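You operate a simulated robot arm through the tools that you are given. There is no shell and no other tool. Be economical: measure what you need, move in short steps, check, and stop when the job is done.

You run a simulated two-armed robot. Do the job below in one go: nothing can be reset, and whatever is moved stays where it is left.

## Task
Pick up the blue thickness tester with one hand, pass it to the other hand and put it on the ledge before the outgoing lanes. Take the red tube and leave it in the green tray. Open the low cupboard door, take the guide roller with the pink cap and put it in the upper shelf of the low cupboard and shut the door again. Any order will do. Set down upright: blue thickness tester.

It is judged by the outcome, as a careful person would: the job done as asked, and still so three seconds after it is handed in. It fails if anything else is knocked over, pushed out of place, dropped, spilled or broken. Lids that push on must go on centred and level and be pressed home; caps that screw on are set level and turned clockwise until they are tight.

## Robot
Two 7-joint arms with two-finger parallel grippers on one trunk, on a base that drives. Base frame: it is fixed to the floor where the robot stands at the start and does not move with it; the origin is under the middle of the robot, x ahead of it, y to its left, z up; the surface under the hand at the start is at about z = 0.78. Lengths are in m, angles in rad, forces in N, time in s.
The left shoulder is at the start at [0.05, 0.161, 1.098], the right one opposite. With the tool pointing down near the work surface each hand reaches from about 0.22 to 0.68 m from the robot's upright axis, wherever it stands, measured 20 degrees to its own side. Places, roughly: green tray [0, 2.25, 0.75]; ledge before the outgoing lanes (93x23 cm) [1.46, -1.84, 0.82]; low cupboard door [2.4, -0.9, 0.5]; upper shelf of the low cupboard (45x15 cm) [2.52, -0.94, 0.52]. Payload 3.43 kg a hand.
The tool frame of a hand sits at the grasp point between the pads (the TCP): z along the fingers, y along the line on which they close. The tips reach 0.03 m beyond it. The gripper opens to 0.094 m. The fingers are 0.028 m wide and 0.01 m thick; the gripper's body (0.05 by 0.096 m) begins 0.055 m behind the TCP.
Orientation is that of the tool frame in the base frame, as a unit quaternion [x, y, z, w]. With the fingers straight down and closing along the base's y, the tool's x points along the base's -x, its y along +y and its z along -z.

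## Interface
- The arms move only by the tool move_arm. It takes "left_commands", "right_commands" or both (then of equal length, played together; a hand with none holds still); each is a list of rows, each a list of 7 numbers: the shift along the base's x, y, z in units of 40 mm (1.0 is 40 mm), then the turn, a rotation vector about the base's x, y, z in units of 6 degrees (1.0 is 6 degrees), then the gripper command, from -1 (fully open) to 1 (shut), values between in proportion. In form: [[tx, ty, tz, wx, wy, wz, jaw], ...]. A call has 1 to 10 rows; each row shifts and turns the commanded pose from where the row before left it. A call with a number of a shift or a turn outside -1 to 1 is refused whole. A row lasts 0.2 s, in which the tool goes at most 0.05 m and 0.15 rad; a call with a longer step from one row to the next is refused whole, and so is a gripper value outside its range. A pose out of reach is approached as far as the arm can. The call stops where the force on the tool passes 40 N (or 10 N more than at its start, if that is more) or the arm is blocked; 0.2 s more then pass. Each finger travels about 0.045 m/s and halts on what it meets, pressing with about 38 N; the grip force reading is that of the motor and also rises with nothing between the fingers. The clock runs only during rows and for 0.2 s after the last one: add rows that do not move to give the fingers time. The reply holds the time, the measured pose of the TCP, the force on the tool along the base axes, the opening and the grip force, in the units named above and with some noise, with the torque about the TCP (base axes, N m) and any sound that the robot's microphone picked up, and new pictures: "show" is both (left out), scene, wrist or none (wrist: the cameras of the hands that moved).
- Cameras (640 x 400 px; columns grow to the right, rows downward): "scene" is now at [0.1298, -0.0239, 1.2374]; the picture's right is [-0.25, -0.97, 0.00], its down [-0.40, 0.10, -0.91] and it looks along [0.88, -0.23, -0.41] (base axes); focal length 294 px, centre (320, 200). "left" rides on the left gripper at [0.076, -0.014, -0.102] in its tool frame; the picture's right is [0.18, 0.98, 0.00], its down [-0.75, 0.14, -0.64] and it looks along [-0.63, 0.12, 0.77] (tool axes); focal length 243 px, centre (320, 200). "right" rides on the right gripper at [0.076, 0.014, -0.102] in its tool frame; the picture's right is [-0.18, 0.98, 0.00], its down [-0.75, -0.14, -0.64] and it looks along [-0.63, -0.12, 0.77] (tool axes); focal length 243 px, centre (320, 200).
- raise_lower(by): slides the trunk up (or, below 0, down) by that many m; the arms and the scene camera ride with it, the base frame stays. It gives what a move gives, with no picture.
- base_move(legs): drives the robot by 1 to 6 legs, each [ahead, left, turn to the left] in m, m and rad, along the robot's own axes; the way and the turn of a leg run together, so that a leg with both is an arc; at most 1.5 m and 3.142 rad a leg. The arms and the cameras ride along, it lands a little off, and it stops where it bumps. It gives what a move gives, and a new picture of the scene camera.
- aim_head(pan, tilt): turns the head with the scene camera to pan (to the left, within 1.396 rad either way) and tilt (down, from -0.506 to 1.204), counted from straight ahead of the robot. It gives what a move gives, and a new picture of the scene camera.
- pixel_to_xyz(camera, pixels): for up to 12 pixels [column, row] of the newest picture of that camera ("zoom" is the newest enlarged one), the place [x, y, z] in the base frame of the surface seen there, good to about 0.002 m. No time passes.
- inspect(camera, box): a new picture of the part [left, top, right, bottom] of that camera's present view, enlarged. No time passes.
- hand_in(): hands the job in; it is judged then, once.

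Keep the steps short. Do not move on a guess: measure, check each grasp and each placing, and mend mistakes. In all there are 110 turns and 260 pictures (those below and enlarged ones count). Leave the grippers open and the arms clear of the work at the hand-in unless told otherwise, and finish with a single line.

The tools are called after "Emit:" as a command line: name --argument value ..., lists and objects as JSON in quotes. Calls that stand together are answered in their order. move_arm: Moves the arms, as the interface text tells. Its arguments: {"type":"object","properties":{"left_commands":{"type":"array"},"right_commands":{"type":"array"},"show":{"type":"string","enum":["both","scene","wrist","none"]}},"required":[]} The other tools are called the same way: raise_lower (by) slides the trunk up or down; base_move (legs) drives the base; aim_head (pan, tilt) turns the head that bears the scene camera; pixel_to_xyz (camera, pixels) gives the place of the surface under pixels of a picture; inspect (camera, box) takes an enlarged picture of a part of a camera's view; hand_in () hands the job in.

At the start:

```text
clock: 0.0
left_ee_pos: [0.4881, 0.0203, 1.0122]
left_tcp_rot: [0.0, 1.0, 0.0, 0.0]
left_force: [1.0, 0.2, -0.1]
left_wrist_torque: [-0.01, 0.03, -0.04]
left_grip_width: 0.0939
left_gripper_force: 0.0
right_ee_pos: [0.3843, -0.266, 1.1077]
right_tcp_rot: [0.001, 1.0, 0.0, 0.0]
right_force: [-0.5, 0.5, 0.2]
right_wrist_torque: [0.02, -0.01, 0.0]
right_grip_width: 0.0938
right_gripper_force: 0.1
trunk travel left (down, up): [-0.125, 0.142]
robot x, y, heading: [-0.0021, -0.0015, 0.001]
head pan, tilt: [-0.25, 0.426]
```

scene: 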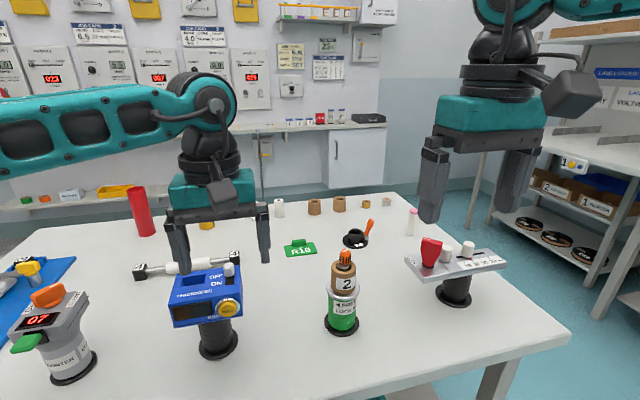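
right: 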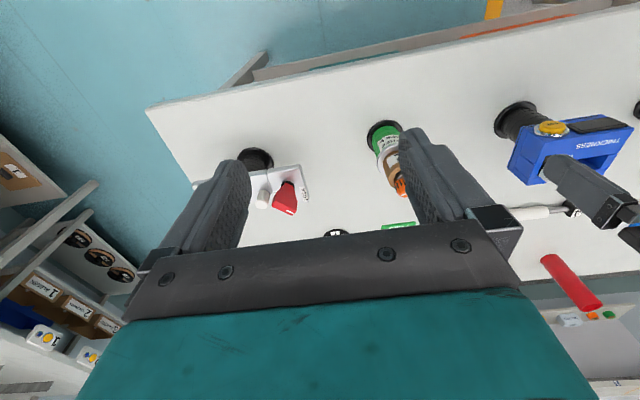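
left: 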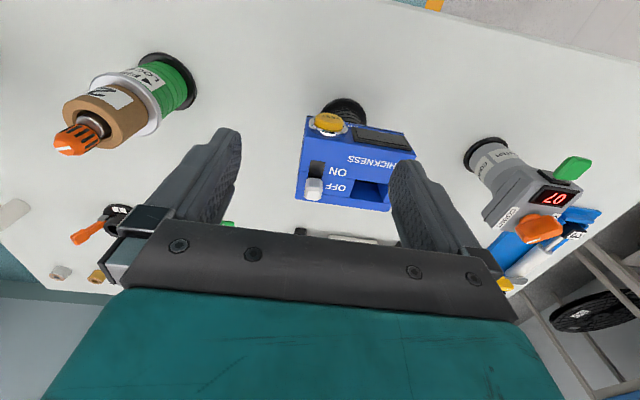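

I see the blue tester at (205,305), a red tube at (141,210), and a small pink-capped thing at (412,220). I'll enlarge parts and measure.

Emit:
inspect --camera "scene" --box '[120, 180, 280, 380]'

Emit:
inspect --camera "scene" --box '[260, 100, 460, 250]'

Emit:
pixel_to_xyz --camera "scene" --pixels '[[141, 190], [148, 233], [205, 305], [238, 290], [218, 345], [412, 212], [411, 232], [350, 160], [172, 295], [230, 268], [216, 330]]'

```text
2.00 times, centred on (200, 280) of scene
```

zoom: 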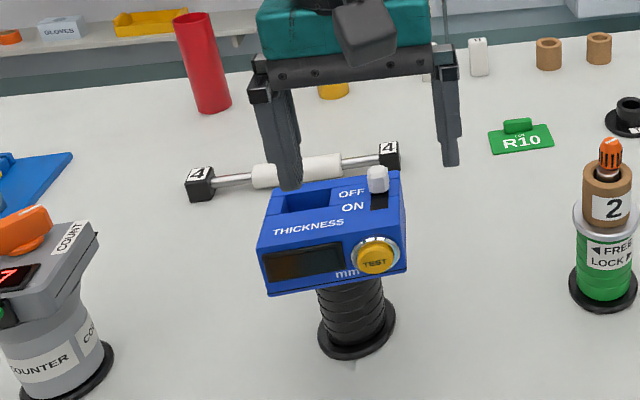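

```text
2.67 times, centred on (360, 175) of scene
```

zoom: 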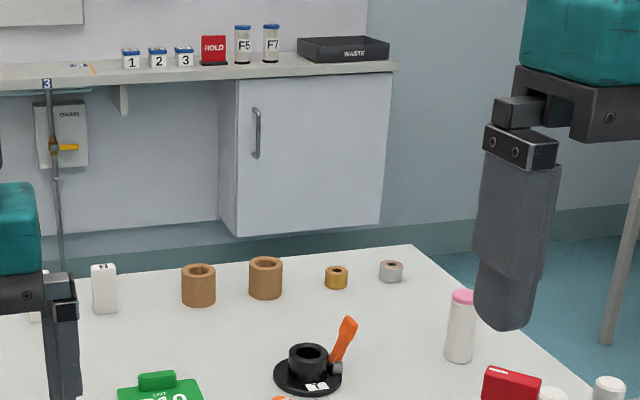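

```text
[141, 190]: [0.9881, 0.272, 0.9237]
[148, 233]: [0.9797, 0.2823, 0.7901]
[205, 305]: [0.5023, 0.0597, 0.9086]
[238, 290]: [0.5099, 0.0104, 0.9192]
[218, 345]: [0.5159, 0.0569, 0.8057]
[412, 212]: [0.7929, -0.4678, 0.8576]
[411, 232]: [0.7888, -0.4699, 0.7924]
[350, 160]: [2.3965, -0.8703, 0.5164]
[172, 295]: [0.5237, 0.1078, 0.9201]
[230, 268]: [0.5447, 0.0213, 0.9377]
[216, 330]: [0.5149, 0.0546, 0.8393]
```

I'll look around before planning: right, left, and down.

Emit:
aim_head --pan -1.1 --tilt 0.35

Emit:
aim_head --pan 1.25 --tilt 0.4

Emit:
aim_head --pan 0.1 --tilt 0.75

```text
clock: 1.2
left_ee_pos: [0.4878, 0.0194, 1.0121]
left_tcp_rot: [0.001, 1.0, -0.001, -0.001]
left_force: [0.2, -0.4, 0.5]
left_wrist_torque: [0.0, 0.01, -0.01]
left_grip_width: 0.094
left_gripper_force: 0.1
right_ee_pos: [0.3858, -0.266, 1.1068]
right_tcp_rot: [0.001, 1.0, 0.0, 0.0]
right_force: [0.1, -0.4, 1.0]
right_wrist_torque: [-0.05, 0.01, 0.0]
right_grip_width: 0.0938
right_gripper_force: 0.1
trunk travel left (down, up): [-0.125, 0.142]
robot x, y, heading: [-0.0005, 0.0014, -0.001]
head pan, tilt: [-1.1, 0.351]
```

scene: 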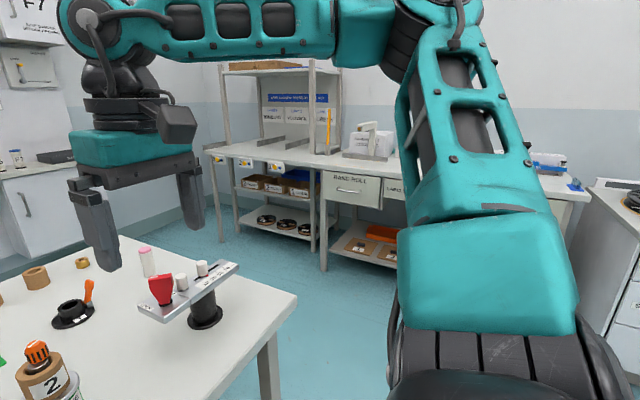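

```text
clock: 3.3
left_ee_pos: [0.4884, 0.0198, 1.0141]
left_tcp_rot: [-0.001, 1.0, 0.0, 0.001]
left_force: [-0.6, 0.3, 0.4]
left_wrist_torque: [0.02, -0.02, -0.01]
left_grip_width: 0.0939
left_gripper_force: 0.1
right_ee_pos: [0.3856, -0.2665, 1.1072]
right_tcp_rot: [0.0, 1.0, -0.001, 0.0]
right_force: [0.6, 0.8, -0.1]
right_wrist_torque: [0.02, 0.02, -0.01]
right_grip_width: 0.0941
right_gripper_force: 0.1
trunk travel left (down, up): [-0.125, 0.142]
robot x, y, heading: [-0.0014, -0.0022, -0.001]
head pan, tilt: [1.25, 0.4]
```

scene: 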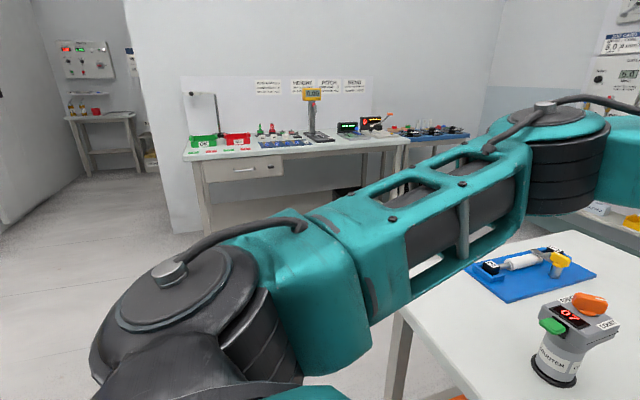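

```text
clock: 4.7
left_ee_pos: [0.4881, 0.0202, 1.0129]
left_tcp_rot: [-0.001, 1.0, 0.0, -0.001]
left_force: [-1.2, -0.3, -0.3]
left_wrist_torque: [-0.01, 0.0, -0.01]
left_grip_width: 0.0941
left_gripper_force: 0.1
right_ee_pos: [0.385, -0.2665, 1.1079]
right_tcp_rot: [0.0, 1.0, 0.0, 0.001]
right_force: [-0.6, -0.1, 0.0]
right_wrist_torque: [0.0, 0.03, 0.02]
right_grip_width: 0.0939
right_gripper_force: 0.1
trunk travel left (down, up): [-0.125, 0.142]
robot x, y, heading: [-0.0049, -0.0019, 0.0]
head pan, tilt: [0.099, 0.75]
```

scene: 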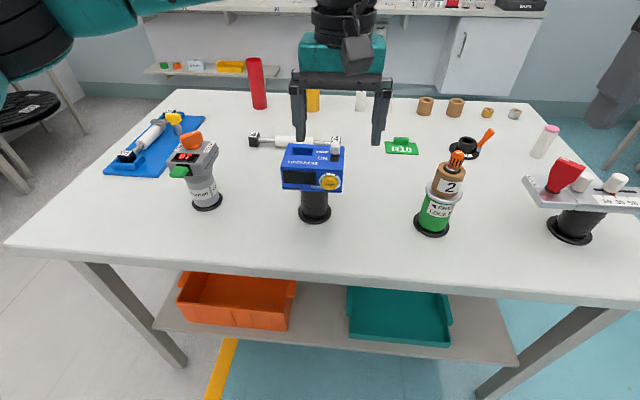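

I'll enlarge the tester and measure its parts, plus the table edges.

Emit:
pixel_to_xyz --camera "scene" --pixels '[[10, 240], [600, 300], [265, 265], [552, 105], [160, 92], [257, 62], [260, 108], [551, 128], [540, 157], [300, 205], [328, 205], [314, 222]]'

Emit:
inspect --camera "scene" --box '[272, 130, 352, 230]'

```text
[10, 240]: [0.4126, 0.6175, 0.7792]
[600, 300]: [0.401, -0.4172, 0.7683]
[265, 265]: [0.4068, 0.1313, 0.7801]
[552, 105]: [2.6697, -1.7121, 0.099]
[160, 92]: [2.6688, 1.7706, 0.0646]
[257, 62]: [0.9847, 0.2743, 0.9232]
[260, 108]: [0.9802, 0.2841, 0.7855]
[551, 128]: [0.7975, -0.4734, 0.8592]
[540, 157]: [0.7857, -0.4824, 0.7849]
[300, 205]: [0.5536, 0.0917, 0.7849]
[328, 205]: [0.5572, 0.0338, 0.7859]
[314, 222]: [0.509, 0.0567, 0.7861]
```

```text
4.00 times, centred on (312, 180) of scene
```

zoom: 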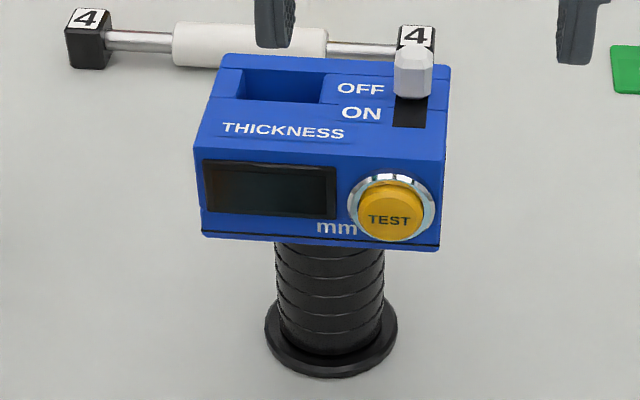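

I'll measure the box and stem in the enlarged picture.

Emit:
pixel_to_xyz --camera "zoom" --pixels '[[222, 60], [445, 70], [194, 150], [445, 160], [203, 235], [438, 248], [278, 290], [380, 290], [330, 300], [330, 350], [412, 55], [395, 205]]'

```text
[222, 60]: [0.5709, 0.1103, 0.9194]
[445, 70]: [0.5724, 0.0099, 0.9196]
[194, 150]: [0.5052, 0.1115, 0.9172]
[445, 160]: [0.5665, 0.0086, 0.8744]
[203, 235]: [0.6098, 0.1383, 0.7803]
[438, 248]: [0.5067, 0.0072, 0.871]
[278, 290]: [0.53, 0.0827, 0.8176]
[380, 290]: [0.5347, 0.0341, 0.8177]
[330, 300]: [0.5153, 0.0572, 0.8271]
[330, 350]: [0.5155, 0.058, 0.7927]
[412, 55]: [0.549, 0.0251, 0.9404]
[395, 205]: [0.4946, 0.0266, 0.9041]
```

The tester's box spans x 0.504–0.575, y 0.008–0.111, z 0.87–0.92; its stem is about 0.05 across at (0.541, 0.059). Plan: the left hand takes the box from above, closing along x and clear of the TEST button. The right hand then takes the stem sideways. First I yaw the left hand by -90°.

Emit:
move_arm --left_commands '[[0.13, 0.13, 0, 0, 0, -1, -1], [0.13, 0.13, 0, 0, 0, -1, -1], [0.13, 0.13, 0, 0, 0, -1, -1], [0.13, 0.13, 0, 0, 0, -1, -1], [0.13, 0.13, 0, 0, 0, -1, -1], [0.13, 0.13, 0, 0, 0, -1, -1], [0.13, 0.13, 0, 0, 0, -1, -1], [0.13, 0.13, 0, 0, 0, -1, -1], [0.13, 0.13, 0, 0, 0, -1, -1], [0.13, 0.13, 0, 0, 0, -1, -1]]' --show "none"

Emit:
move_arm --left_commands '[[0, 0, 0, 0, 0, -1, -1], [0, 0, 0, 0, 0, -1, -1], [0, 0, 0, 0, 0, -1, -1], [0, 0, 0, 0, 0, -1, -1], [0, 0, 0, 0, 0, -1, -1], [0, 0, 0, 0, 0, 0, -1]]'

```text
clock: 6.9
left_ee_pos: [0.5232, 0.0595, 1.0124]
left_tcp_rot: [0.408, 0.913, 0.0, 0.0]
left_force: [0.2, 0.0, -1.0]
left_wrist_torque: [0.01, -0.01, 0.0]
left_grip_width: 0.0939
left_gripper_force: 0.0
left hand out of reach, approached as far as the arm can: row 8, 9, 10
right_ee_pos: [0.3852, -0.2663, 1.1073]
right_tcp_rot: [-0.001, 1.0, 0.001, 0.0]
right_force: [0.0, -0.3, -0.2]
right_wrist_torque: [-0.01, 0.01, 0.01]
right_grip_width: 0.0939
right_gripper_force: 0.1
trunk travel left (down, up): [-0.125, 0.142]
robot x, y, heading: [-0.0016, 0.0003, 0.002]
head pan, tilt: [0.099, 0.75]
```

```text
clock: 8.3
left_ee_pos: [0.5033, 0.0675, 1.0088]
left_tcp_rot: [0.437, 0.899, -0.004, -0.003]
left_force: [-0.2, -0.2, 0.5]
left_wrist_torque: [0.02, 0.01, 0.01]
left_grip_width: 0.094
left_gripper_force: 0.0
left hand out of reach, approached as far as the arm can: row 1, 2, 3, 4, 5
right_ee_pos: [0.3848, -0.2669, 1.1082]
right_tcp_rot: [0.0, 1.0, 0.0, 0.0]
right_force: [0.1, -0.8, 0.2]
right_wrist_torque: [0.01, 0.0, 0.01]
right_grip_width: 0.094
right_gripper_force: 0.0
trunk travel left (down, up): [-0.125, 0.142]
robot x, y, heading: [-0.0, -0.0004, 0.001]
head pan, tilt: [0.099, 0.75]
```

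scene: 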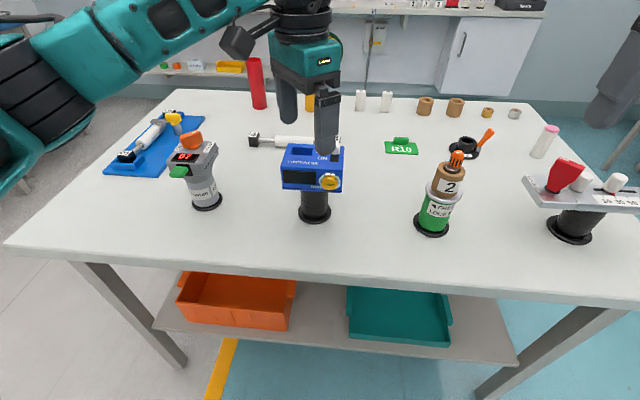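
left: 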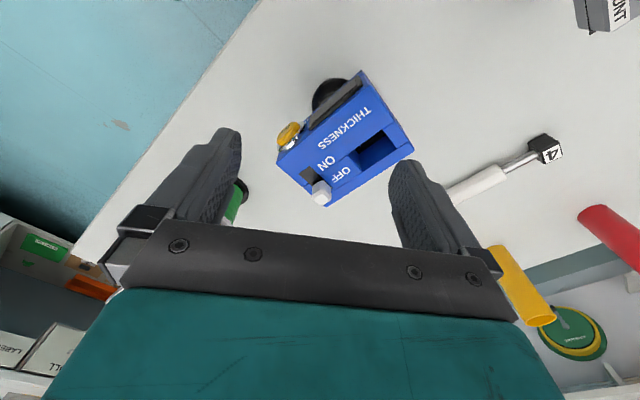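

The left wrist limits at about -50°, so I'll use +90° instead (180° turn back).

Emit:
move_arm --left_commands '[[0, 0, 0, 0, 0, 1, -1], [0, 0, 0, 0, 0, 1, -1], [0, 0, 0, 0, 0, 1, -1], [0, 0, 0, 0, 0, 1, -1], [0, 0, 0, 0, 0, 1, -1], [0, 0, 0, 0, 0, 1, -1], [0, 0, 0, 0, 0, 1, -1], [0, 0, 0, 0, 0, 1, -1], [0, 0, 0, 0, 0, 1, -1], [0, 0, 0, 0, 0, 1, -1]]' --show "none"

Emit:
move_arm --left_commands '[[0, 0, 0, 0, 0, 1, -1], [0, 0, 0, 0, 0, 1, -1], [0, 0, 0, 0, 0, 1, -1], [0, 0, 0, 0, 0, 1, -1], [0, 0, 0, 0, 0, 1, -1], [0, 0, 0, 0, 0, 1, -1], [0, 0, 0, 0, 0, 1, -1], [0, 0, 0, 0, 0, 1, -1], [0, 0, 0, 0, 0, 1, -1], [0, 0, 0, 0, 0, 1, -1]]' --show "none"

Emit:
move_arm --left_commands '[[0, 0, 0, 0, 0, 1, -1], [0, 0, 0, 0, 0, 1, -1], [0, 0, 0, 0, 0, 1, -1], [0, 0, 0, 0, 0, 1, -1], [0, 0, 0, 0, 0, 1, -1], [0, 0, 0, 0, 0, 1, -1], [0, 0, 0, 0, 0, 1, -1], [0, 0, 0, 0, 0, 1, -1]]'

```text
clock: 10.5
left_ee_pos: [0.5024, 0.0673, 1.0077]
left_tcp_rot: [-0.071, 0.997, -0.004, 0.0]
left_force: [0.5, 0.1, 0.6]
left_wrist_torque: [0.03, 0.0, 0.02]
left_grip_width: 0.0941
left_gripper_force: 0.1
right_ee_pos: [0.3852, -0.2657, 1.1073]
right_tcp_rot: [0.0, 1.0, 0.0, 0.0]
right_force: [-0.2, -0.3, 0.4]
right_wrist_torque: [0.03, 0.0, -0.01]
right_grip_width: 0.094
right_gripper_force: 0.1
trunk travel left (down, up): [-0.125, 0.142]
robot x, y, heading: [0.0008, -0.0017, -0.005]
head pan, tilt: [0.099, 0.75]
```

```text
clock: 12.7
left_ee_pos: [0.5026, 0.0662, 1.0083]
left_tcp_rot: [-0.561, 0.828, -0.004, 0.001]
left_force: [-0.9, 0.9, 0.6]
left_wrist_torque: [0.02, -0.03, 0.02]
left_grip_width: 0.094
left_gripper_force: 0.0
right_ee_pos: [0.3845, -0.2658, 1.1084]
right_tcp_rot: [0.0, 1.0, 0.0, 0.0]
right_force: [-0.2, -0.1, 0.2]
right_wrist_torque: [0.01, -0.01, 0.0]
right_grip_width: 0.094
right_gripper_force: 0.0
trunk travel left (down, up): [-0.125, 0.142]
robot x, y, heading: [0.0001, -0.0015, 0.004]
head pan, tilt: [0.099, 0.75]
```

```text
clock: 14.5
left_ee_pos: [0.5033, 0.066, 1.0098]
left_tcp_rot: [0.849, -0.529, 0.002, -0.004]
left_force: [0.2, 0.5, 0.8]
left_wrist_torque: [-0.03, 0.03, 0.02]
left_grip_width: 0.0938
left_gripper_force: 0.1
right_ee_pos: [0.3844, -0.2662, 1.1078]
right_tcp_rot: [0.0, 1.0, 0.0, 0.0]
right_force: [0.6, 0.5, -0.6]
right_wrist_torque: [0.0, 0.01, -0.03]
right_grip_width: 0.0938
right_gripper_force: 0.1
trunk travel left (down, up): [-0.125, 0.142]
robot x, y, heading: [-0.0017, 0.0003, 0.002]
head pan, tilt: [0.099, 0.75]
```

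scene: 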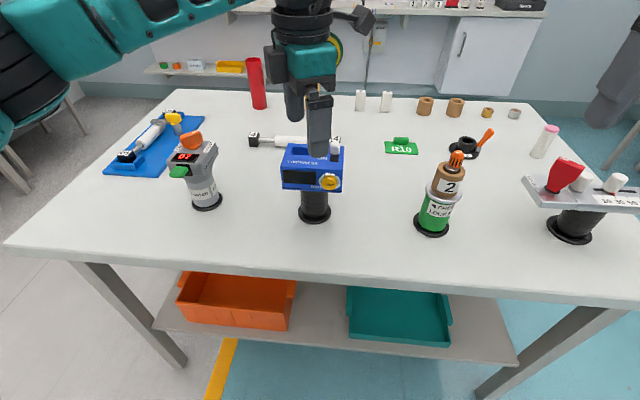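
left: 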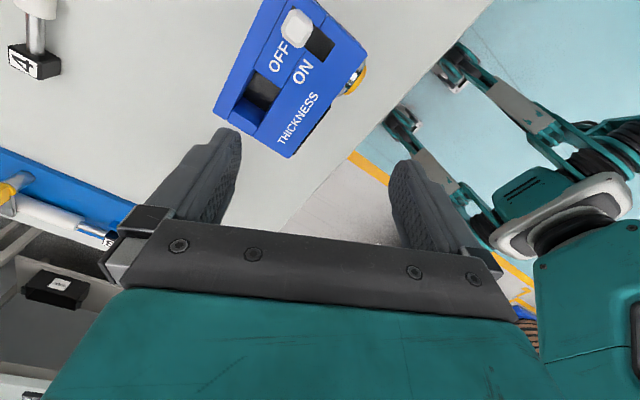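

Yaw is now 116°; I turn back 26° and shift to (0.540, 0.071).

Emit:
move_arm --left_commands '[[0.3, 0.05, 0, 0, 0, -1, -1], [0.3, 0.05, 0, 0, 0, -1, -1], [0.3, 0.03, 0, 0, 0, -1, -1], [0.02, 0, 0, 0, 0, -1, -1], [0, 0, 0, 0, 0, -0.33, -1], [0, 0, 0, 0, 0, 0, -1]]' --show "wrist"

```text
clock: 15.9
left_ee_pos: [0.5395, 0.0721, 1.009]
left_tcp_rot: [-0.707, 0.707, -0.005, 0.004]
left_force: [0.5, 0.9, -0.1]
left_wrist_torque: [0.05, 0.01, 0.02]
left_grip_width: 0.094
left_gripper_force: 0.1
right_ee_pos: [0.3849, -0.2662, 1.108]
right_tcp_rot: [0.0, 1.0, 0.0, 0.0]
right_force: [-0.6, -0.4, 0.8]
right_wrist_torque: [0.01, 0.03, -0.01]
right_grip_width: 0.0942
right_gripper_force: 0.0
trunk travel left (down, up): [-0.125, 0.142]
robot x, y, heading: [0.0005, 0.0005, -0.005]
head pan, tilt: [0.099, 0.75]
```

left: 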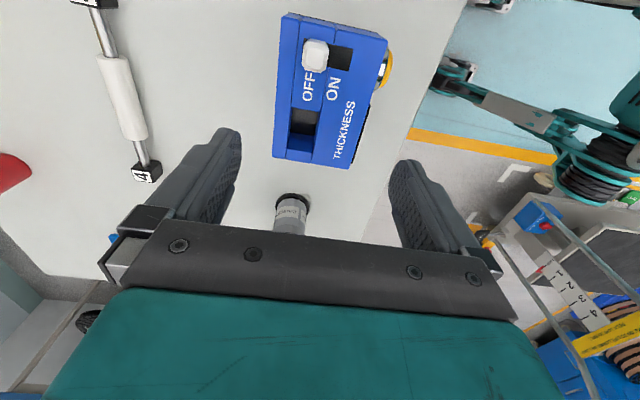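

Aligned; I check box edges through the left camera before descending.

Emit:
pixel_to_xyz --camera "left" --pixels '[[276, 150], [352, 160], [284, 20], [378, 100], [355, 140]]'

Emit:
move_arm --left_commands '[[0, 0, -0.7, 0, 0, 0, -1], [0, 0, -0.7, 0, 0, 0, -1], [0, 0, -0.5, 0, 0, 0, -1], [0, 0, 0, 0, 0, 0, -1]]'

```text
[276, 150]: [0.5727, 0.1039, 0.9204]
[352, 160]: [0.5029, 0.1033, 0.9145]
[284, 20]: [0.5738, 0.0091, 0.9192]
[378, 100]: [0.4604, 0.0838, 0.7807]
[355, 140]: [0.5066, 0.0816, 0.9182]
```

```text
clock: 16.9
left_ee_pos: [0.5394, 0.0717, 0.9314]
left_tcp_rot: [0.708, -0.706, 0.004, -0.003]
left_force: [-0.6, 0.7, 0.4]
left_wrist_torque: [-0.01, -0.02, 0.04]
left_grip_width: 0.0939
left_gripper_force: 0.0
right_ee_pos: [0.3846, -0.2664, 1.1066]
right_tcp_rot: [-0.001, 1.0, 0.0, 0.0]
right_force: [-0.4, -0.3, 0.4]
right_wrist_torque: [0.02, -0.05, 0.0]
right_grip_width: 0.0941
right_gripper_force: 0.1
trunk travel left (down, up): [-0.125, 0.142]
robot x, y, heading: [-0.0039, 0.0028, -0.005]
head pan, tilt: [0.099, 0.75]
```

scene: 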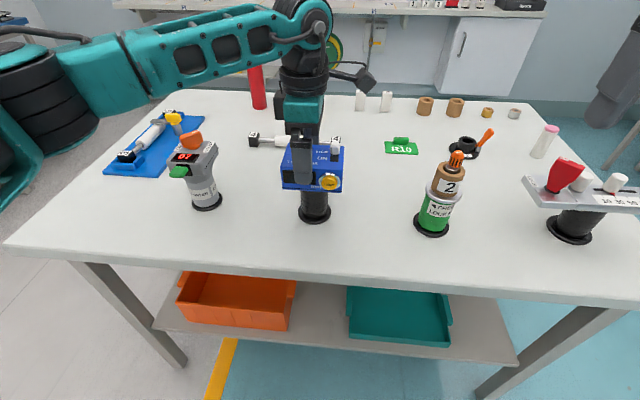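
left: 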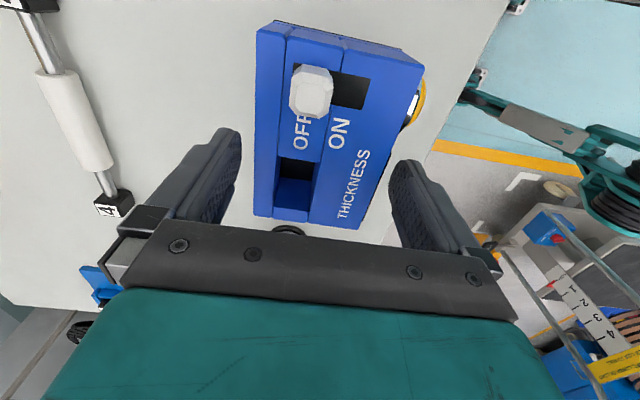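

Fingers straddle the box. I go down to z≈0.897 and close.

Emit:
move_arm --left_commands '[[0, 0, -0.45, 0, 0, 0, -1], [0, 0, -0.4, 0, 0, 0, -1], [0, 0, 0, 0, 0, 0, 0.3], [0, 0, 0, 0, 0, 0, 1], [0, 0, 0, 0, 0, 0, 1], [0, 0, 0, 0, 0, 0, 1]]'

```text
clock: 18.3
left_ee_pos: [0.539, 0.0714, 0.8982]
left_tcp_rot: [0.708, -0.706, 0.005, -0.003]
left_force: [2.0, -0.4, 0.7]
left_wrist_torque: [-0.07, -0.02, 0.04]
left_grip_width: 0.0759
left_gripper_force: 38.0
right_ee_pos: [0.3846, -0.2661, 1.1072]
right_tcp_rot: [0.0, 1.0, 0.001, 0.0]
right_force: [-0.5, -0.4, 0.0]
right_wrist_torque: [-0.01, 0.02, 0.04]
right_grip_width: 0.0938
right_gripper_force: 0.1
trunk travel left (down, up): [-0.125, 0.142]
robot x, y, heading: [-0.0013, 0.0026, 0.001]
head pan, tilt: [0.099, 0.75]
```

scene: 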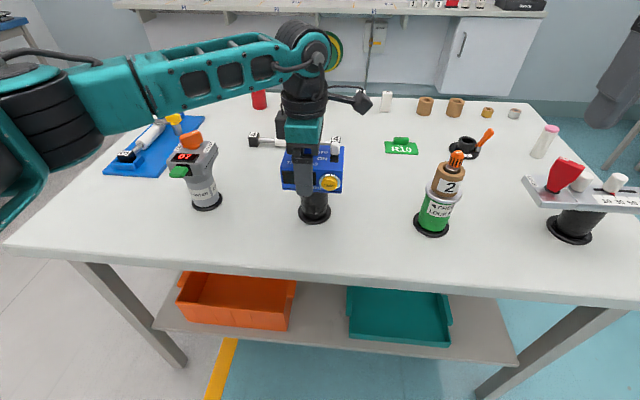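
left: 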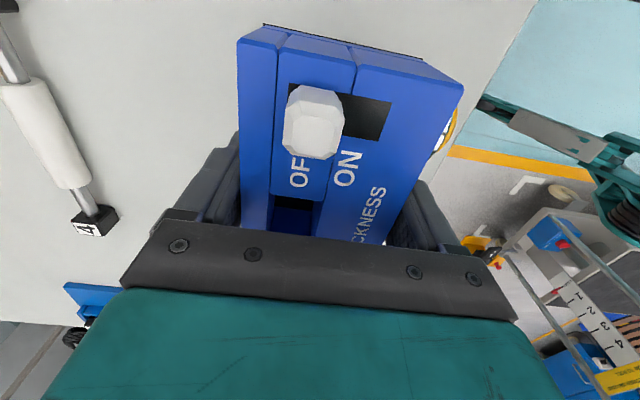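

Grip 0.076 m at 38 N. I lift slowly.

Emit:
move_arm --left_commands '[[0, 0, 0.3, 0, 0, 0, 1], [0, 0, 0.6, 0, 0, 0, 1], [0, 0, 0.8, 0, 0, 0, 1], [0, 0, 0.8, 0, 0, 0, 1], [0, 0, 0.8, 0, 0, 0, 1], [0, 0, 0.7, 0, 0, 0, 1], [0, 0, 0, 0, 0, 0, 1]]'

Emit:
move_arm --right_commands '[[0, -0.5, 0, 0, 0, -1, -1], [0, -0.5, 0, 0, 0, -1, -1], [0, 0, 0, 0, 0, -1, -1], [0, 0, 0, 0, 0, -1, -1], [0, 0, 0, 0, 0, -1, -1], [0, 0, 0, 0, 0, -1, -1], [0, 0, 0, 0, 0, -1, -1], [0, 0, 0, 0, 0, -1, -1], [0, 0, 0, 0, 0, -1, -1], [0, 0, 0, 0, 0, -1, -1]]' --show "none"

```text
clock: 19.9
left_ee_pos: [0.5387, 0.0739, 1.0578]
left_tcp_rot: [0.707, -0.707, 0.003, -0.003]
left_force: [-0.3, -1.0, -2.9]
left_wrist_torque: [0.05, -0.02, 0.02]
left_grip_width: 0.0763
left_gripper_force: 38.0
right_ee_pos: [0.3835, -0.2663, 1.1069]
right_tcp_rot: [0.0, 1.0, 0.0, 0.0]
right_force: [0.0, -0.8, 0.2]
right_wrist_torque: [0.0, 0.01, -0.01]
right_grip_width: 0.0938
right_gripper_force: 0.1
trunk travel left (down, up): [-0.125, 0.142]
robot x, y, heading: [0.0003, -0.0011, 0.002]
head pan, tilt: [0.099, 0.75]
```

scene: 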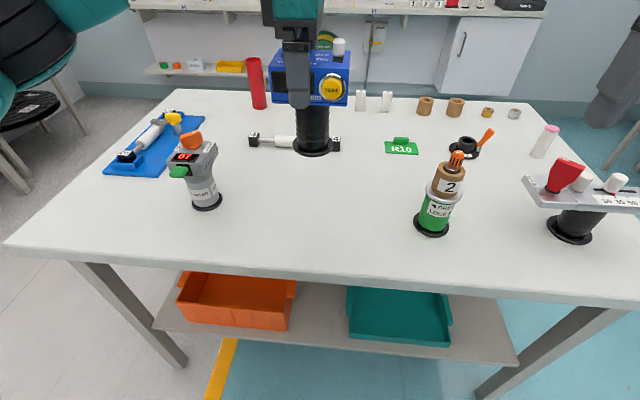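
left: 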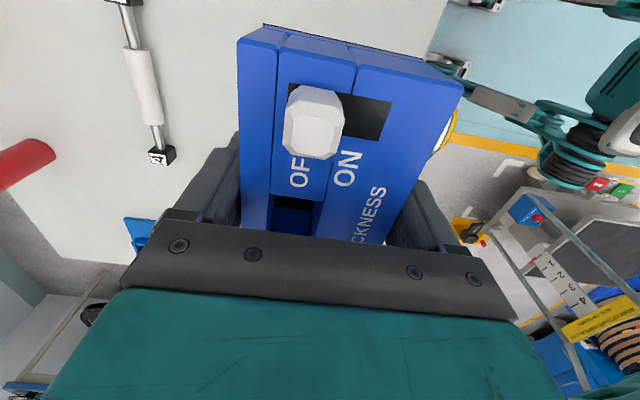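

```text
clock: 22.1
left_ee_pos: [0.5379, 0.0728, 1.0586]
left_tcp_rot: [0.707, -0.707, 0.004, -0.002]
left_force: [0.5, -0.1, -3.4]
left_wrist_torque: [0.02, 0.0, -0.01]
left_grip_width: 0.0762
left_gripper_force: 37.5
right_ee_pos: [0.3842, -0.3048, 1.1077]
right_tcp_rot: [0.501, 0.866, 0.0, 0.0]
right_force: [0.1, 0.4, -0.8]
right_wrist_torque: [-0.02, 0.0, -0.02]
right_grip_width: 0.094
right_gripper_force: 0.1
trunk travel left (down, up): [-0.125, 0.142]
robot x, y, heading: [-0.001, -0.0014, 0.003]
head pan, tilt: [0.099, 0.75]
```

The tester hangs level in the left hand. I continue the right yaw to -120° and then tilt it to point forward-left, with the camera up.

Emit:
move_arm --right_commands '[[0, 0, 0, 0, 0, -1, -1], [0, 0, 0, 0, 0, -1, -1], [0, 0, 0, 0, 0, -1, -1], [0, 0, 0, 0, 0, -1, -1], [0, 0, 0, 0, 0, -1, -1], [0, 0, 0, 0, 0, -1, -1], [0, 0, 0, 0, 0, -1, -1], [0, 0, 0, 0, 0, -1, -1], [0, 0, 0, 0, 0, -1, -1], [0, 0, 0, 0, 0, -1, -1]]' --show "none"

Emit:
move_arm --right_commands '[[0.1, 0, 0, 0.866, -0.5, 0, -1], [0.1, 0, 0, 0.866, -0.5, 0, -1], [0.1, 0, 0, 0.866, -0.5, 0, -1], [0.1, 0, 0, 0.866, -0.5, 0, -1], [0.1, 0, 0, 0.866, -0.5, 0, -1], [0.1, 0, 0, 0.866, -0.5, 0, -1], [0.1, 0, 0, 0.866, -0.5, 0, -1], [0.1, 0, 0, 0.866, -0.5, 0, -1], [0.1, 0, 0, 0.866, -0.5, 0, -1], [0.1, 0, 0, 0.866, -0.5, 0, -1]]' --show "scene"

```text
clock: 24.3
left_ee_pos: [0.5394, 0.0728, 1.0578]
left_tcp_rot: [0.707, -0.707, 0.004, -0.002]
left_force: [-0.4, 0.7, -3.2]
left_wrist_torque: [0.04, 0.02, 0.02]
left_grip_width: 0.0761
left_gripper_force: 37.1
right_ee_pos: [0.3848, -0.3059, 1.1078]
right_tcp_rot: [0.866, 0.5, 0.0, 0.0]
right_force: [-0.2, 0.5, 1.0]
right_wrist_torque: [0.02, -0.03, -0.01]
right_grip_width: 0.0941
right_gripper_force: 0.1
trunk travel left (down, up): [-0.125, 0.142]
robot x, y, heading: [-0.0009, 0.0006, -0.001]
head pan, tilt: [0.099, 0.75]
```

```text
clock: 26.5
left_ee_pos: [0.5398, 0.0725, 1.057]
left_tcp_rot: [0.708, -0.706, 0.003, -0.003]
left_force: [-0.2, -0.4, -3.1]
left_wrist_torque: [0.01, -0.02, 0.01]
left_grip_width: 0.0765
left_gripper_force: 38.1
right_ee_pos: [0.426, -0.3058, 1.1077]
right_tcp_rot: [0.75, 0.432, 0.434, -0.251]
right_force: [-1.1, -0.1, 0.1]
right_wrist_torque: [0.01, 0.03, -0.02]
right_grip_width: 0.0937
right_gripper_force: 0.1
trunk travel left (down, up): [-0.125, 0.142]
robot x, y, heading: [0.0058, 0.0033, -0.004]
head pan, tilt: [0.099, 0.75]
```

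scene: 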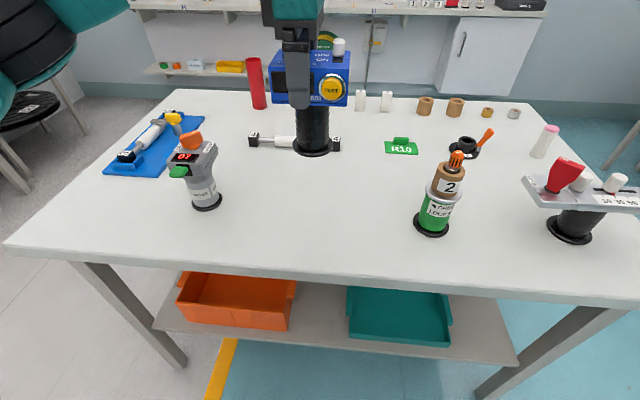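

Good, 60° tilted. I finish the tilt; then raise and lower hands as needed.

Emit:
move_arm --right_commands '[[0, 0, -0.5, 0.866, -0.5, 0, -1], [0, 0, -0.5, 0.866, -0.5, 0, -1], [0, 0, -0.5, 0.866, -0.5, 0, -1], [0, 0, -0.5, 0.866, -0.5, 0, -1], [0, 0, -0.5, 0.866, -0.5, 0, -1], [0, 0, 0, 0, 0, 0, -1]]'

Emit:
aim_head --pan -0.05 --tilt 0.5

```text
clock: 27.9
left_ee_pos: [0.5384, 0.073, 1.0589]
left_tcp_rot: [0.708, -0.707, 0.004, -0.003]
left_force: [0.2, 0.5, -4.2]
left_wrist_torque: [0.06, 0.01, 0.01]
left_grip_width: 0.076
left_gripper_force: 37.8
right_ee_pos: [0.4249, -0.3068, 1.0072]
right_tcp_rot: [0.612, 0.352, 0.613, -0.354]
right_force: [0.7, -0.4, -0.2]
right_wrist_torque: [0.01, 0.01, 0.03]
right_grip_width: 0.094
right_gripper_force: 0.1
trunk travel left (down, up): [-0.125, 0.142]
robot x, y, heading: [-0.0033, 0.0001, 0.001]
head pan, tilt: [0.099, 0.75]
```

scene: 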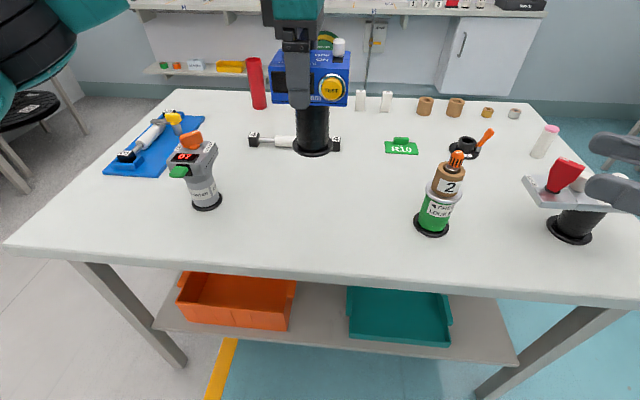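
right: 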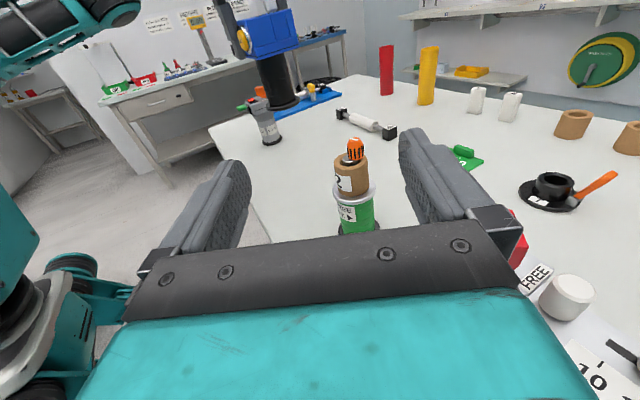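

```text
clock: 28.7
left_ee_pos: [0.5382, 0.073, 1.0581]
left_tcp_rot: [0.707, -0.707, 0.003, -0.003]
left_force: [-0.4, 0.1, -2.6]
left_wrist_torque: [0.04, -0.02, 0.04]
left_grip_width: 0.076
left_gripper_force: 38.1
right_ee_pos: [0.4246, -0.3061, 1.0072]
right_tcp_rot: [0.612, 0.353, 0.612, -0.355]
right_force: [-0.3, 0.3, 0.3]
right_wrist_torque: [0.02, 0.01, -0.02]
right_grip_width: 0.094
right_gripper_force: 0.1
trunk travel left (down, up): [-0.125, 0.142]
robot x, y, heading: [-0.0013, -0.0027, 0.005]
head pan, tilt: [-0.051, 0.499]
```

scene: 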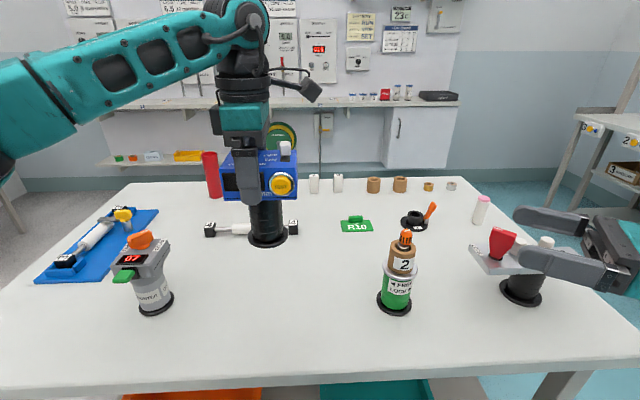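

Both hands set. I bring the tester to about (0.48, -0.02) with the left hand.

Emit:
move_arm --left_commands '[[-0.3, -0.4, 0, 0, 0, 0, 1], [-0.3, -0.4, 0, 0, 0, 0, 1], [-0.3, -0.4, 0, 0, 0, 0, 1], [-0.3, -0.4, 0, 0, 0, 0, 1], [-0.3, -0.4, 0, 0, 0, 0, 1], [0, 0, 0, 0, 0, 0, 1]]' --show "scene"

```text
clock: 30.1
left_ee_pos: [0.4794, -0.0083, 1.0586]
left_tcp_rot: [0.707, -0.707, 0.004, -0.003]
left_force: [0.8, 0.5, -2.6]
left_wrist_torque: [0.05, -0.01, 0.01]
left_grip_width: 0.076
left_gripper_force: 38.0
right_ee_pos: [0.4238, -0.307, 1.0071]
right_tcp_rot: [0.612, 0.353, 0.612, -0.354]
right_force: [-0.5, -0.1, -0.7]
right_wrist_torque: [-0.02, 0.01, 0.0]
right_grip_width: 0.094
right_gripper_force: 0.0
trunk travel left (down, up): [-0.125, 0.142]
robot x, y, heading: [-0.0007, 0.0019, -0.001]
head pan, tilt: [-0.051, 0.499]
```

scene: 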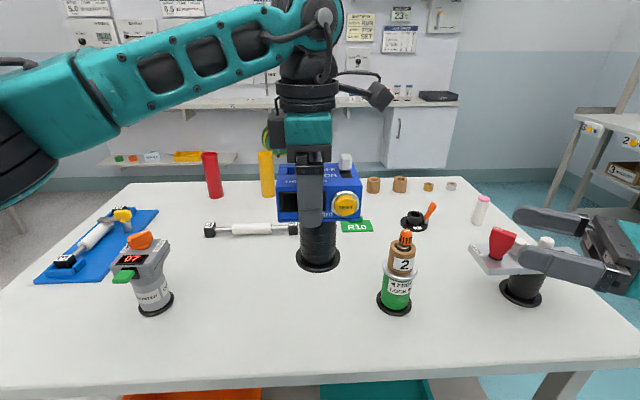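

I measure the stem where it now hangs (around (318,245)).

Emit:
pixel_to_xyz --camera "scene" --pixels '[[301, 240], [318, 240], [335, 240], [318, 256], [318, 268], [300, 260], [338, 260], [318, 229]]'

```text
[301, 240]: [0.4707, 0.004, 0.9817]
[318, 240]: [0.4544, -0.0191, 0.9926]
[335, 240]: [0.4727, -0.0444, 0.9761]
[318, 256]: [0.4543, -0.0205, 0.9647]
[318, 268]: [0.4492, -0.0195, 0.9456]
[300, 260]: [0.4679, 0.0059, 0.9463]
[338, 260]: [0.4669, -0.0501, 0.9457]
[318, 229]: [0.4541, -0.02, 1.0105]
```

Stem centre (0.4795, -0.020), z 0.955–1.033. I move the right hand to a pre-grasp 0.13 m back along its pointing line.

Emit:
move_arm --right_commands '[[-0.05, 0.87, -0.085, 0, 0, 0, -1], [-0.05, 0.87, -0.085, 0, 0, 0, -1], [-0.05, 0.87, -0.085, 0, 0, 0, -1], [-0.05, 0.87, -0.085, 0, 0, 0, -1], [-0.05, 0.87, -0.085, 0, 0, 0, -1], [0, 0, 0, 0, 0, 0, -1]]'

```text
clock: 31.5
left_ee_pos: [0.4791, -0.0079, 1.0587]
left_tcp_rot: [0.708, -0.707, 0.003, -0.002]
left_force: [1.2, -0.1, -2.8]
left_wrist_torque: [0.04, -0.02, -0.01]
left_grip_width: 0.076
left_gripper_force: 37.7
right_ee_pos: [0.4139, -0.1305, 0.9904]
right_tcp_rot: [0.612, 0.353, 0.613, -0.354]
right_force: [0.1, -0.6, 0.6]
right_wrist_torque: [0.02, 0.01, -0.01]
right_grip_width: 0.0941
right_gripper_force: 0.1
trunk travel left (down, up): [-0.125, 0.142]
robot x, y, heading: [0.0015, 0.0003, 0.006]
head pan, tilt: [-0.051, 0.499]
```

scene: 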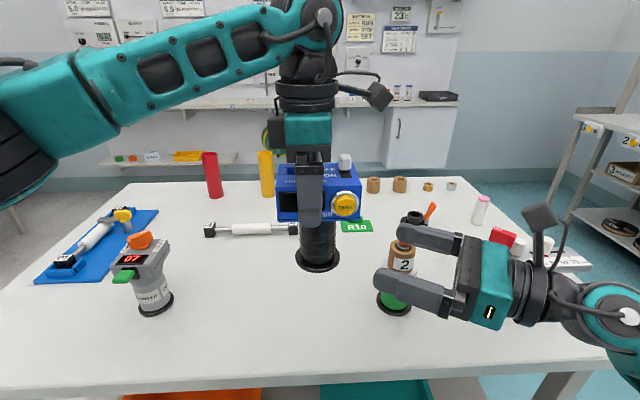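
right: 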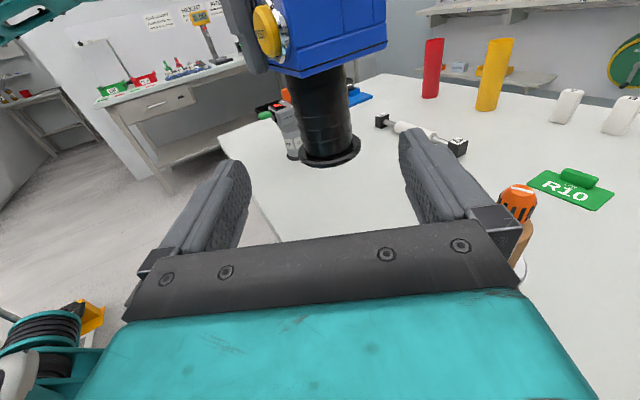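

Lined up well. I advance along (0.5, 0.87) around the stem.

Emit:
move_arm --right_commands '[[0.39, 0.66, 0, 0, 0, 0, -1], [0.39, 0.66, 0, 0, 0, 0, -1], [0.39, 0.66, 0, 0, 0, 0, -1], [0.39, 0.66, 0, 0, 0, 0, -1], [0, 0, 0, 0, 0, 0, -1]]'

```text
clock: 32.7
left_ee_pos: [0.4794, -0.0082, 1.0593]
left_tcp_rot: [0.707, -0.707, 0.004, -0.003]
left_force: [0.2, 0.2, -2.8]
left_wrist_torque: [0.04, -0.03, -0.04]
left_grip_width: 0.076
left_gripper_force: 38.1
right_ee_pos: [0.4773, -0.0259, 0.9911]
right_tcp_rot: [0.612, 0.354, 0.612, -0.354]
right_force: [0.2, 0.2, 1.2]
right_wrist_torque: [-0.01, -0.01, 0.05]
right_grip_width: 0.0937
right_gripper_force: 0.0
trunk travel left (down, up): [-0.125, 0.142]
robot x, y, heading: [0.0006, -0.0022, -0.0]
head pan, tilt: [-0.051, 0.499]
```

scene: 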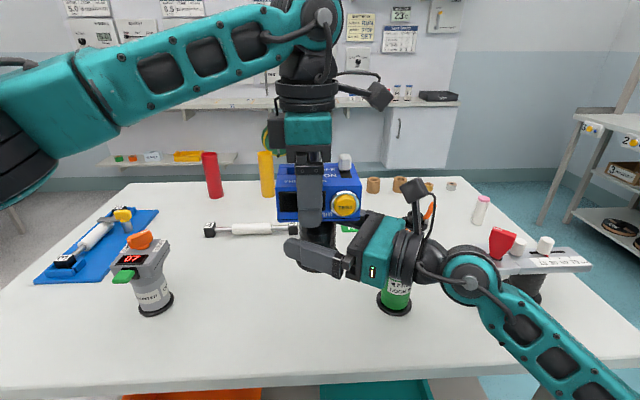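
right: 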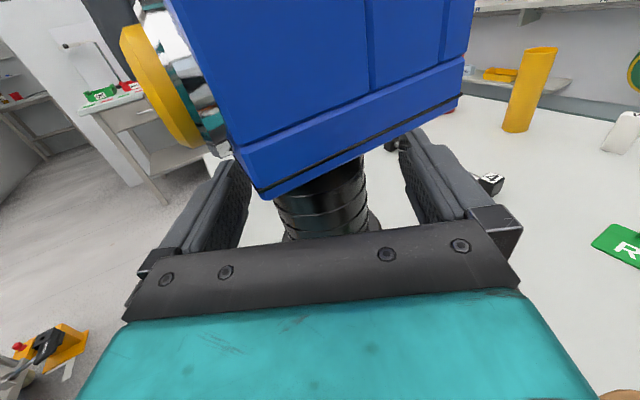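

The stem sits between the right pads. I close the right hand.

Emit:
move_arm --right_commands '[[0, 0, 0, 0, 0, 0, 0], [0, 0, 0, 0, 0, 0, 1], [0, 0, 0, 0, 0, 0, 1], [0, 0, 0, 0, 0, 0, 1], [0, 0, 0, 0, 0, 0, 1]]' --show "wrist"

```text
clock: 33.9
left_ee_pos: [0.4802, -0.0093, 1.0577]
left_tcp_rot: [0.709, -0.705, 0.005, -0.003]
left_force: [9.6, -4.8, -4.0]
left_wrist_torque: [-0.11, -0.33, 0.16]
left_grip_width: 0.0759
left_gripper_force: 37.9
right_ee_pos: [0.4766, -0.0262, 0.9908]
right_tcp_rot: [0.612, 0.354, 0.612, -0.354]
right_force: [-8.7, 5.2, 1.8]
right_wrist_torque: [-0.18, -0.29, 0.05]
right_grip_width: 0.0531
right_gripper_force: 37.8
trunk travel left (down, up): [-0.125, 0.142]
robot x, y, heading: [-0.0002, -0.0052, -0.003]
head pan, tilt: [-0.051, 0.499]
```

right: 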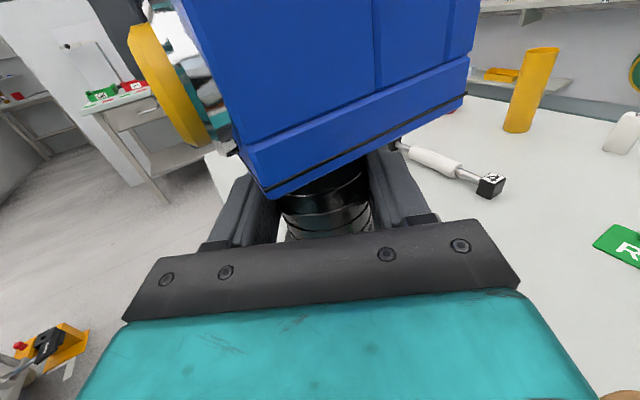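

Right hand holds the stem (0.053 m, 38 N). I open the left hand and raise it.

Emit:
move_arm --left_commands '[[0, 0, 0, 0, 0, 0, 0.6], [0, 0, 0, 0, 0, 0, 0], [0, 0, 0, 0, 0, 0, -1], [0, 0, 0, 0, 0, 0, -1], [0, 0, 0, 0, 0, 0, -1]]' --show "none"

Emit:
move_arm --left_commands '[[0, 0, 0.5, 0, 0, 0, -1], [0, 0, 0.8, 0, 0, 0, -1], [0, 0, 0.9, 0, 0, 0, -1], [0, 0.5, 0.7, 0, 0, 0, -1], [0, 1, 0, 0, 0, 0, -1], [0, 1, 0, 0, 0, 0, -1], [-0.2, 1, 0, 0, 0, 0, -1]]'

```text
clock: 35.1
left_ee_pos: [0.4787, -0.0076, 1.0587]
left_tcp_rot: [0.708, -0.706, 0.005, -0.002]
left_force: [0.1, 0.7, 0.2]
left_wrist_torque: [0.0, -0.01, 0.01]
left_grip_width: 0.0939
left_gripper_force: 0.0
right_ee_pos: [0.4785, -0.0271, 0.99]
right_tcp_rot: [0.613, 0.353, 0.612, -0.354]
right_force: [-0.3, -0.5, 0.0]
right_wrist_torque: [-0.01, -0.01, -0.01]
right_grip_width: 0.053
right_gripper_force: 38.0
trunk travel left (down, up): [-0.125, 0.142]
robot x, y, heading: [-0.0036, 0.0013, -0.002]
head pan, tilt: [-0.051, 0.499]
```

```text
clock: 36.7
left_ee_pos: [0.4721, 0.133, 1.1742]
left_tcp_rot: [0.708, -0.706, 0.004, -0.003]
left_force: [0.7, 0.3, -0.3]
left_wrist_torque: [-0.03, -0.01, 0.02]
left_grip_width: 0.0939
left_gripper_force: 0.1
right_ee_pos: [0.4775, -0.0261, 0.991]
right_tcp_rot: [0.613, 0.353, 0.613, -0.353]
right_force: [-1.4, 0.2, 0.4]
right_wrist_torque: [-0.01, 0.03, 0.01]
right_grip_width: 0.053
right_gripper_force: 38.3
trunk travel left (down, up): [-0.125, 0.142]
robot x, y, heading: [0.0006, 0.0016, -0.005]
head pan, tilt: [-0.051, 0.499]
```

scene: 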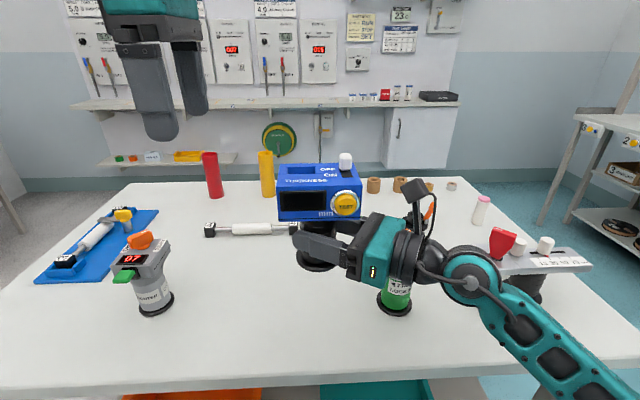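
left: 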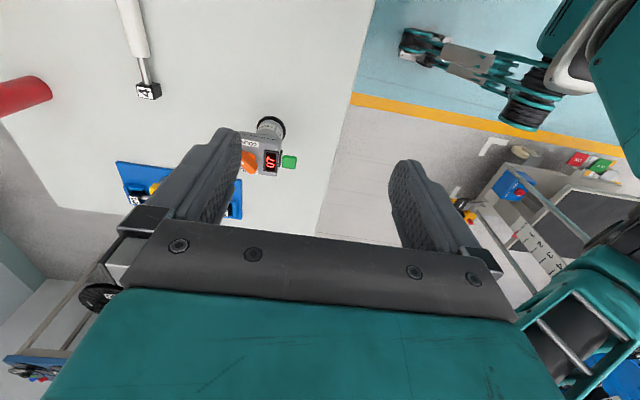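

Handover done; the tester is level. Now I look toward the ledge and measure.

Emit:
aim_head --pan -0.85 --tilt 0.3

Emit:
inspect --camera "scene" --box '[160, 60, 480, 260]'

```text
clock: 37.8
left_ee_pos: [0.472, 0.1316, 1.1747]
left_tcp_rot: [0.708, -0.707, 0.004, -0.002]
left_force: [0.5, 0.1, -0.3]
left_wrist_torque: [0.0, 0.0, 0.01]
left_grip_width: 0.0941
left_gripper_force: 0.1
right_ee_pos: [0.477, -0.0258, 0.9902]
right_tcp_rot: [0.613, 0.353, 0.611, -0.355]
right_force: [0.2, 0.6, 0.2]
right_wrist_torque: [-0.04, 0.01, 0.01]
right_grip_width: 0.0531
right_gripper_force: 38.4
trunk travel left (down, up): [-0.125, 0.142]
robot x, y, heading: [-0.0028, -0.0023, 0.001]
head pan, tilt: [-0.85, 0.3]
```

scene: 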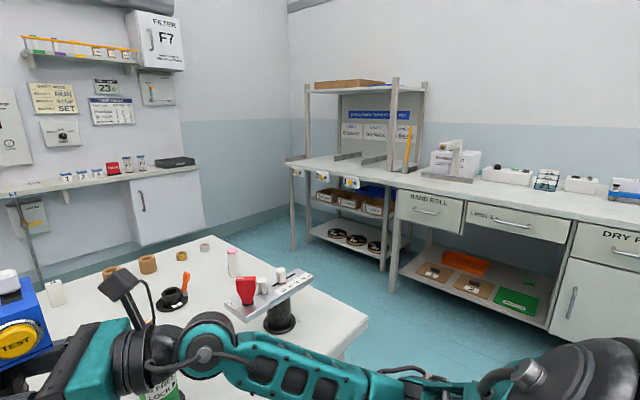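

```text
2.00 times, centred on (320, 160) of scene
```

zoom: 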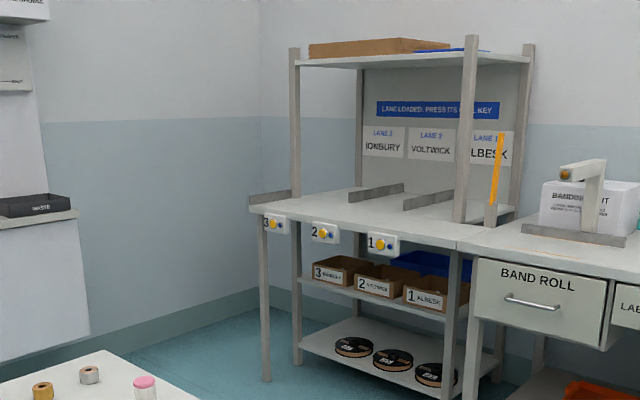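

Emit:
pixel_to_xyz --camera "zoom" --pixels '[[252, 210], [282, 205], [320, 215], [400, 228], [455, 238], [345, 200], [400, 205], [430, 212], [325, 232], [380, 243], [265, 370], [520, 240]]'

Emit:
pixel_to_xyz --camera "scene" --pixels '[[230, 255], [238, 272], [365, 318], [215, 236], [140, 200], [205, 225]]'

```text
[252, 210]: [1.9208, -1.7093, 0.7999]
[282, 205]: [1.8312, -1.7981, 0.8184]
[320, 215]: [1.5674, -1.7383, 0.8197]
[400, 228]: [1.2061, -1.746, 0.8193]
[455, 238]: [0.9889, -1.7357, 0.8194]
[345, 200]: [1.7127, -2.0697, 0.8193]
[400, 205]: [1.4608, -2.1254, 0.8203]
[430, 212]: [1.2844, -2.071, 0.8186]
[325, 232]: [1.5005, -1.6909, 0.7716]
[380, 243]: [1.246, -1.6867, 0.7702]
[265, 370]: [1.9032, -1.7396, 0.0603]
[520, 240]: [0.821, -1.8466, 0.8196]
```

```text
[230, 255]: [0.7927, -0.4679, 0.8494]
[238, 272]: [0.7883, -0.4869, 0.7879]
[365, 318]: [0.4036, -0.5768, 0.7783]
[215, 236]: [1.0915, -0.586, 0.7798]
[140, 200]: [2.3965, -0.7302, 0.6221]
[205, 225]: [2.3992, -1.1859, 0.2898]
```

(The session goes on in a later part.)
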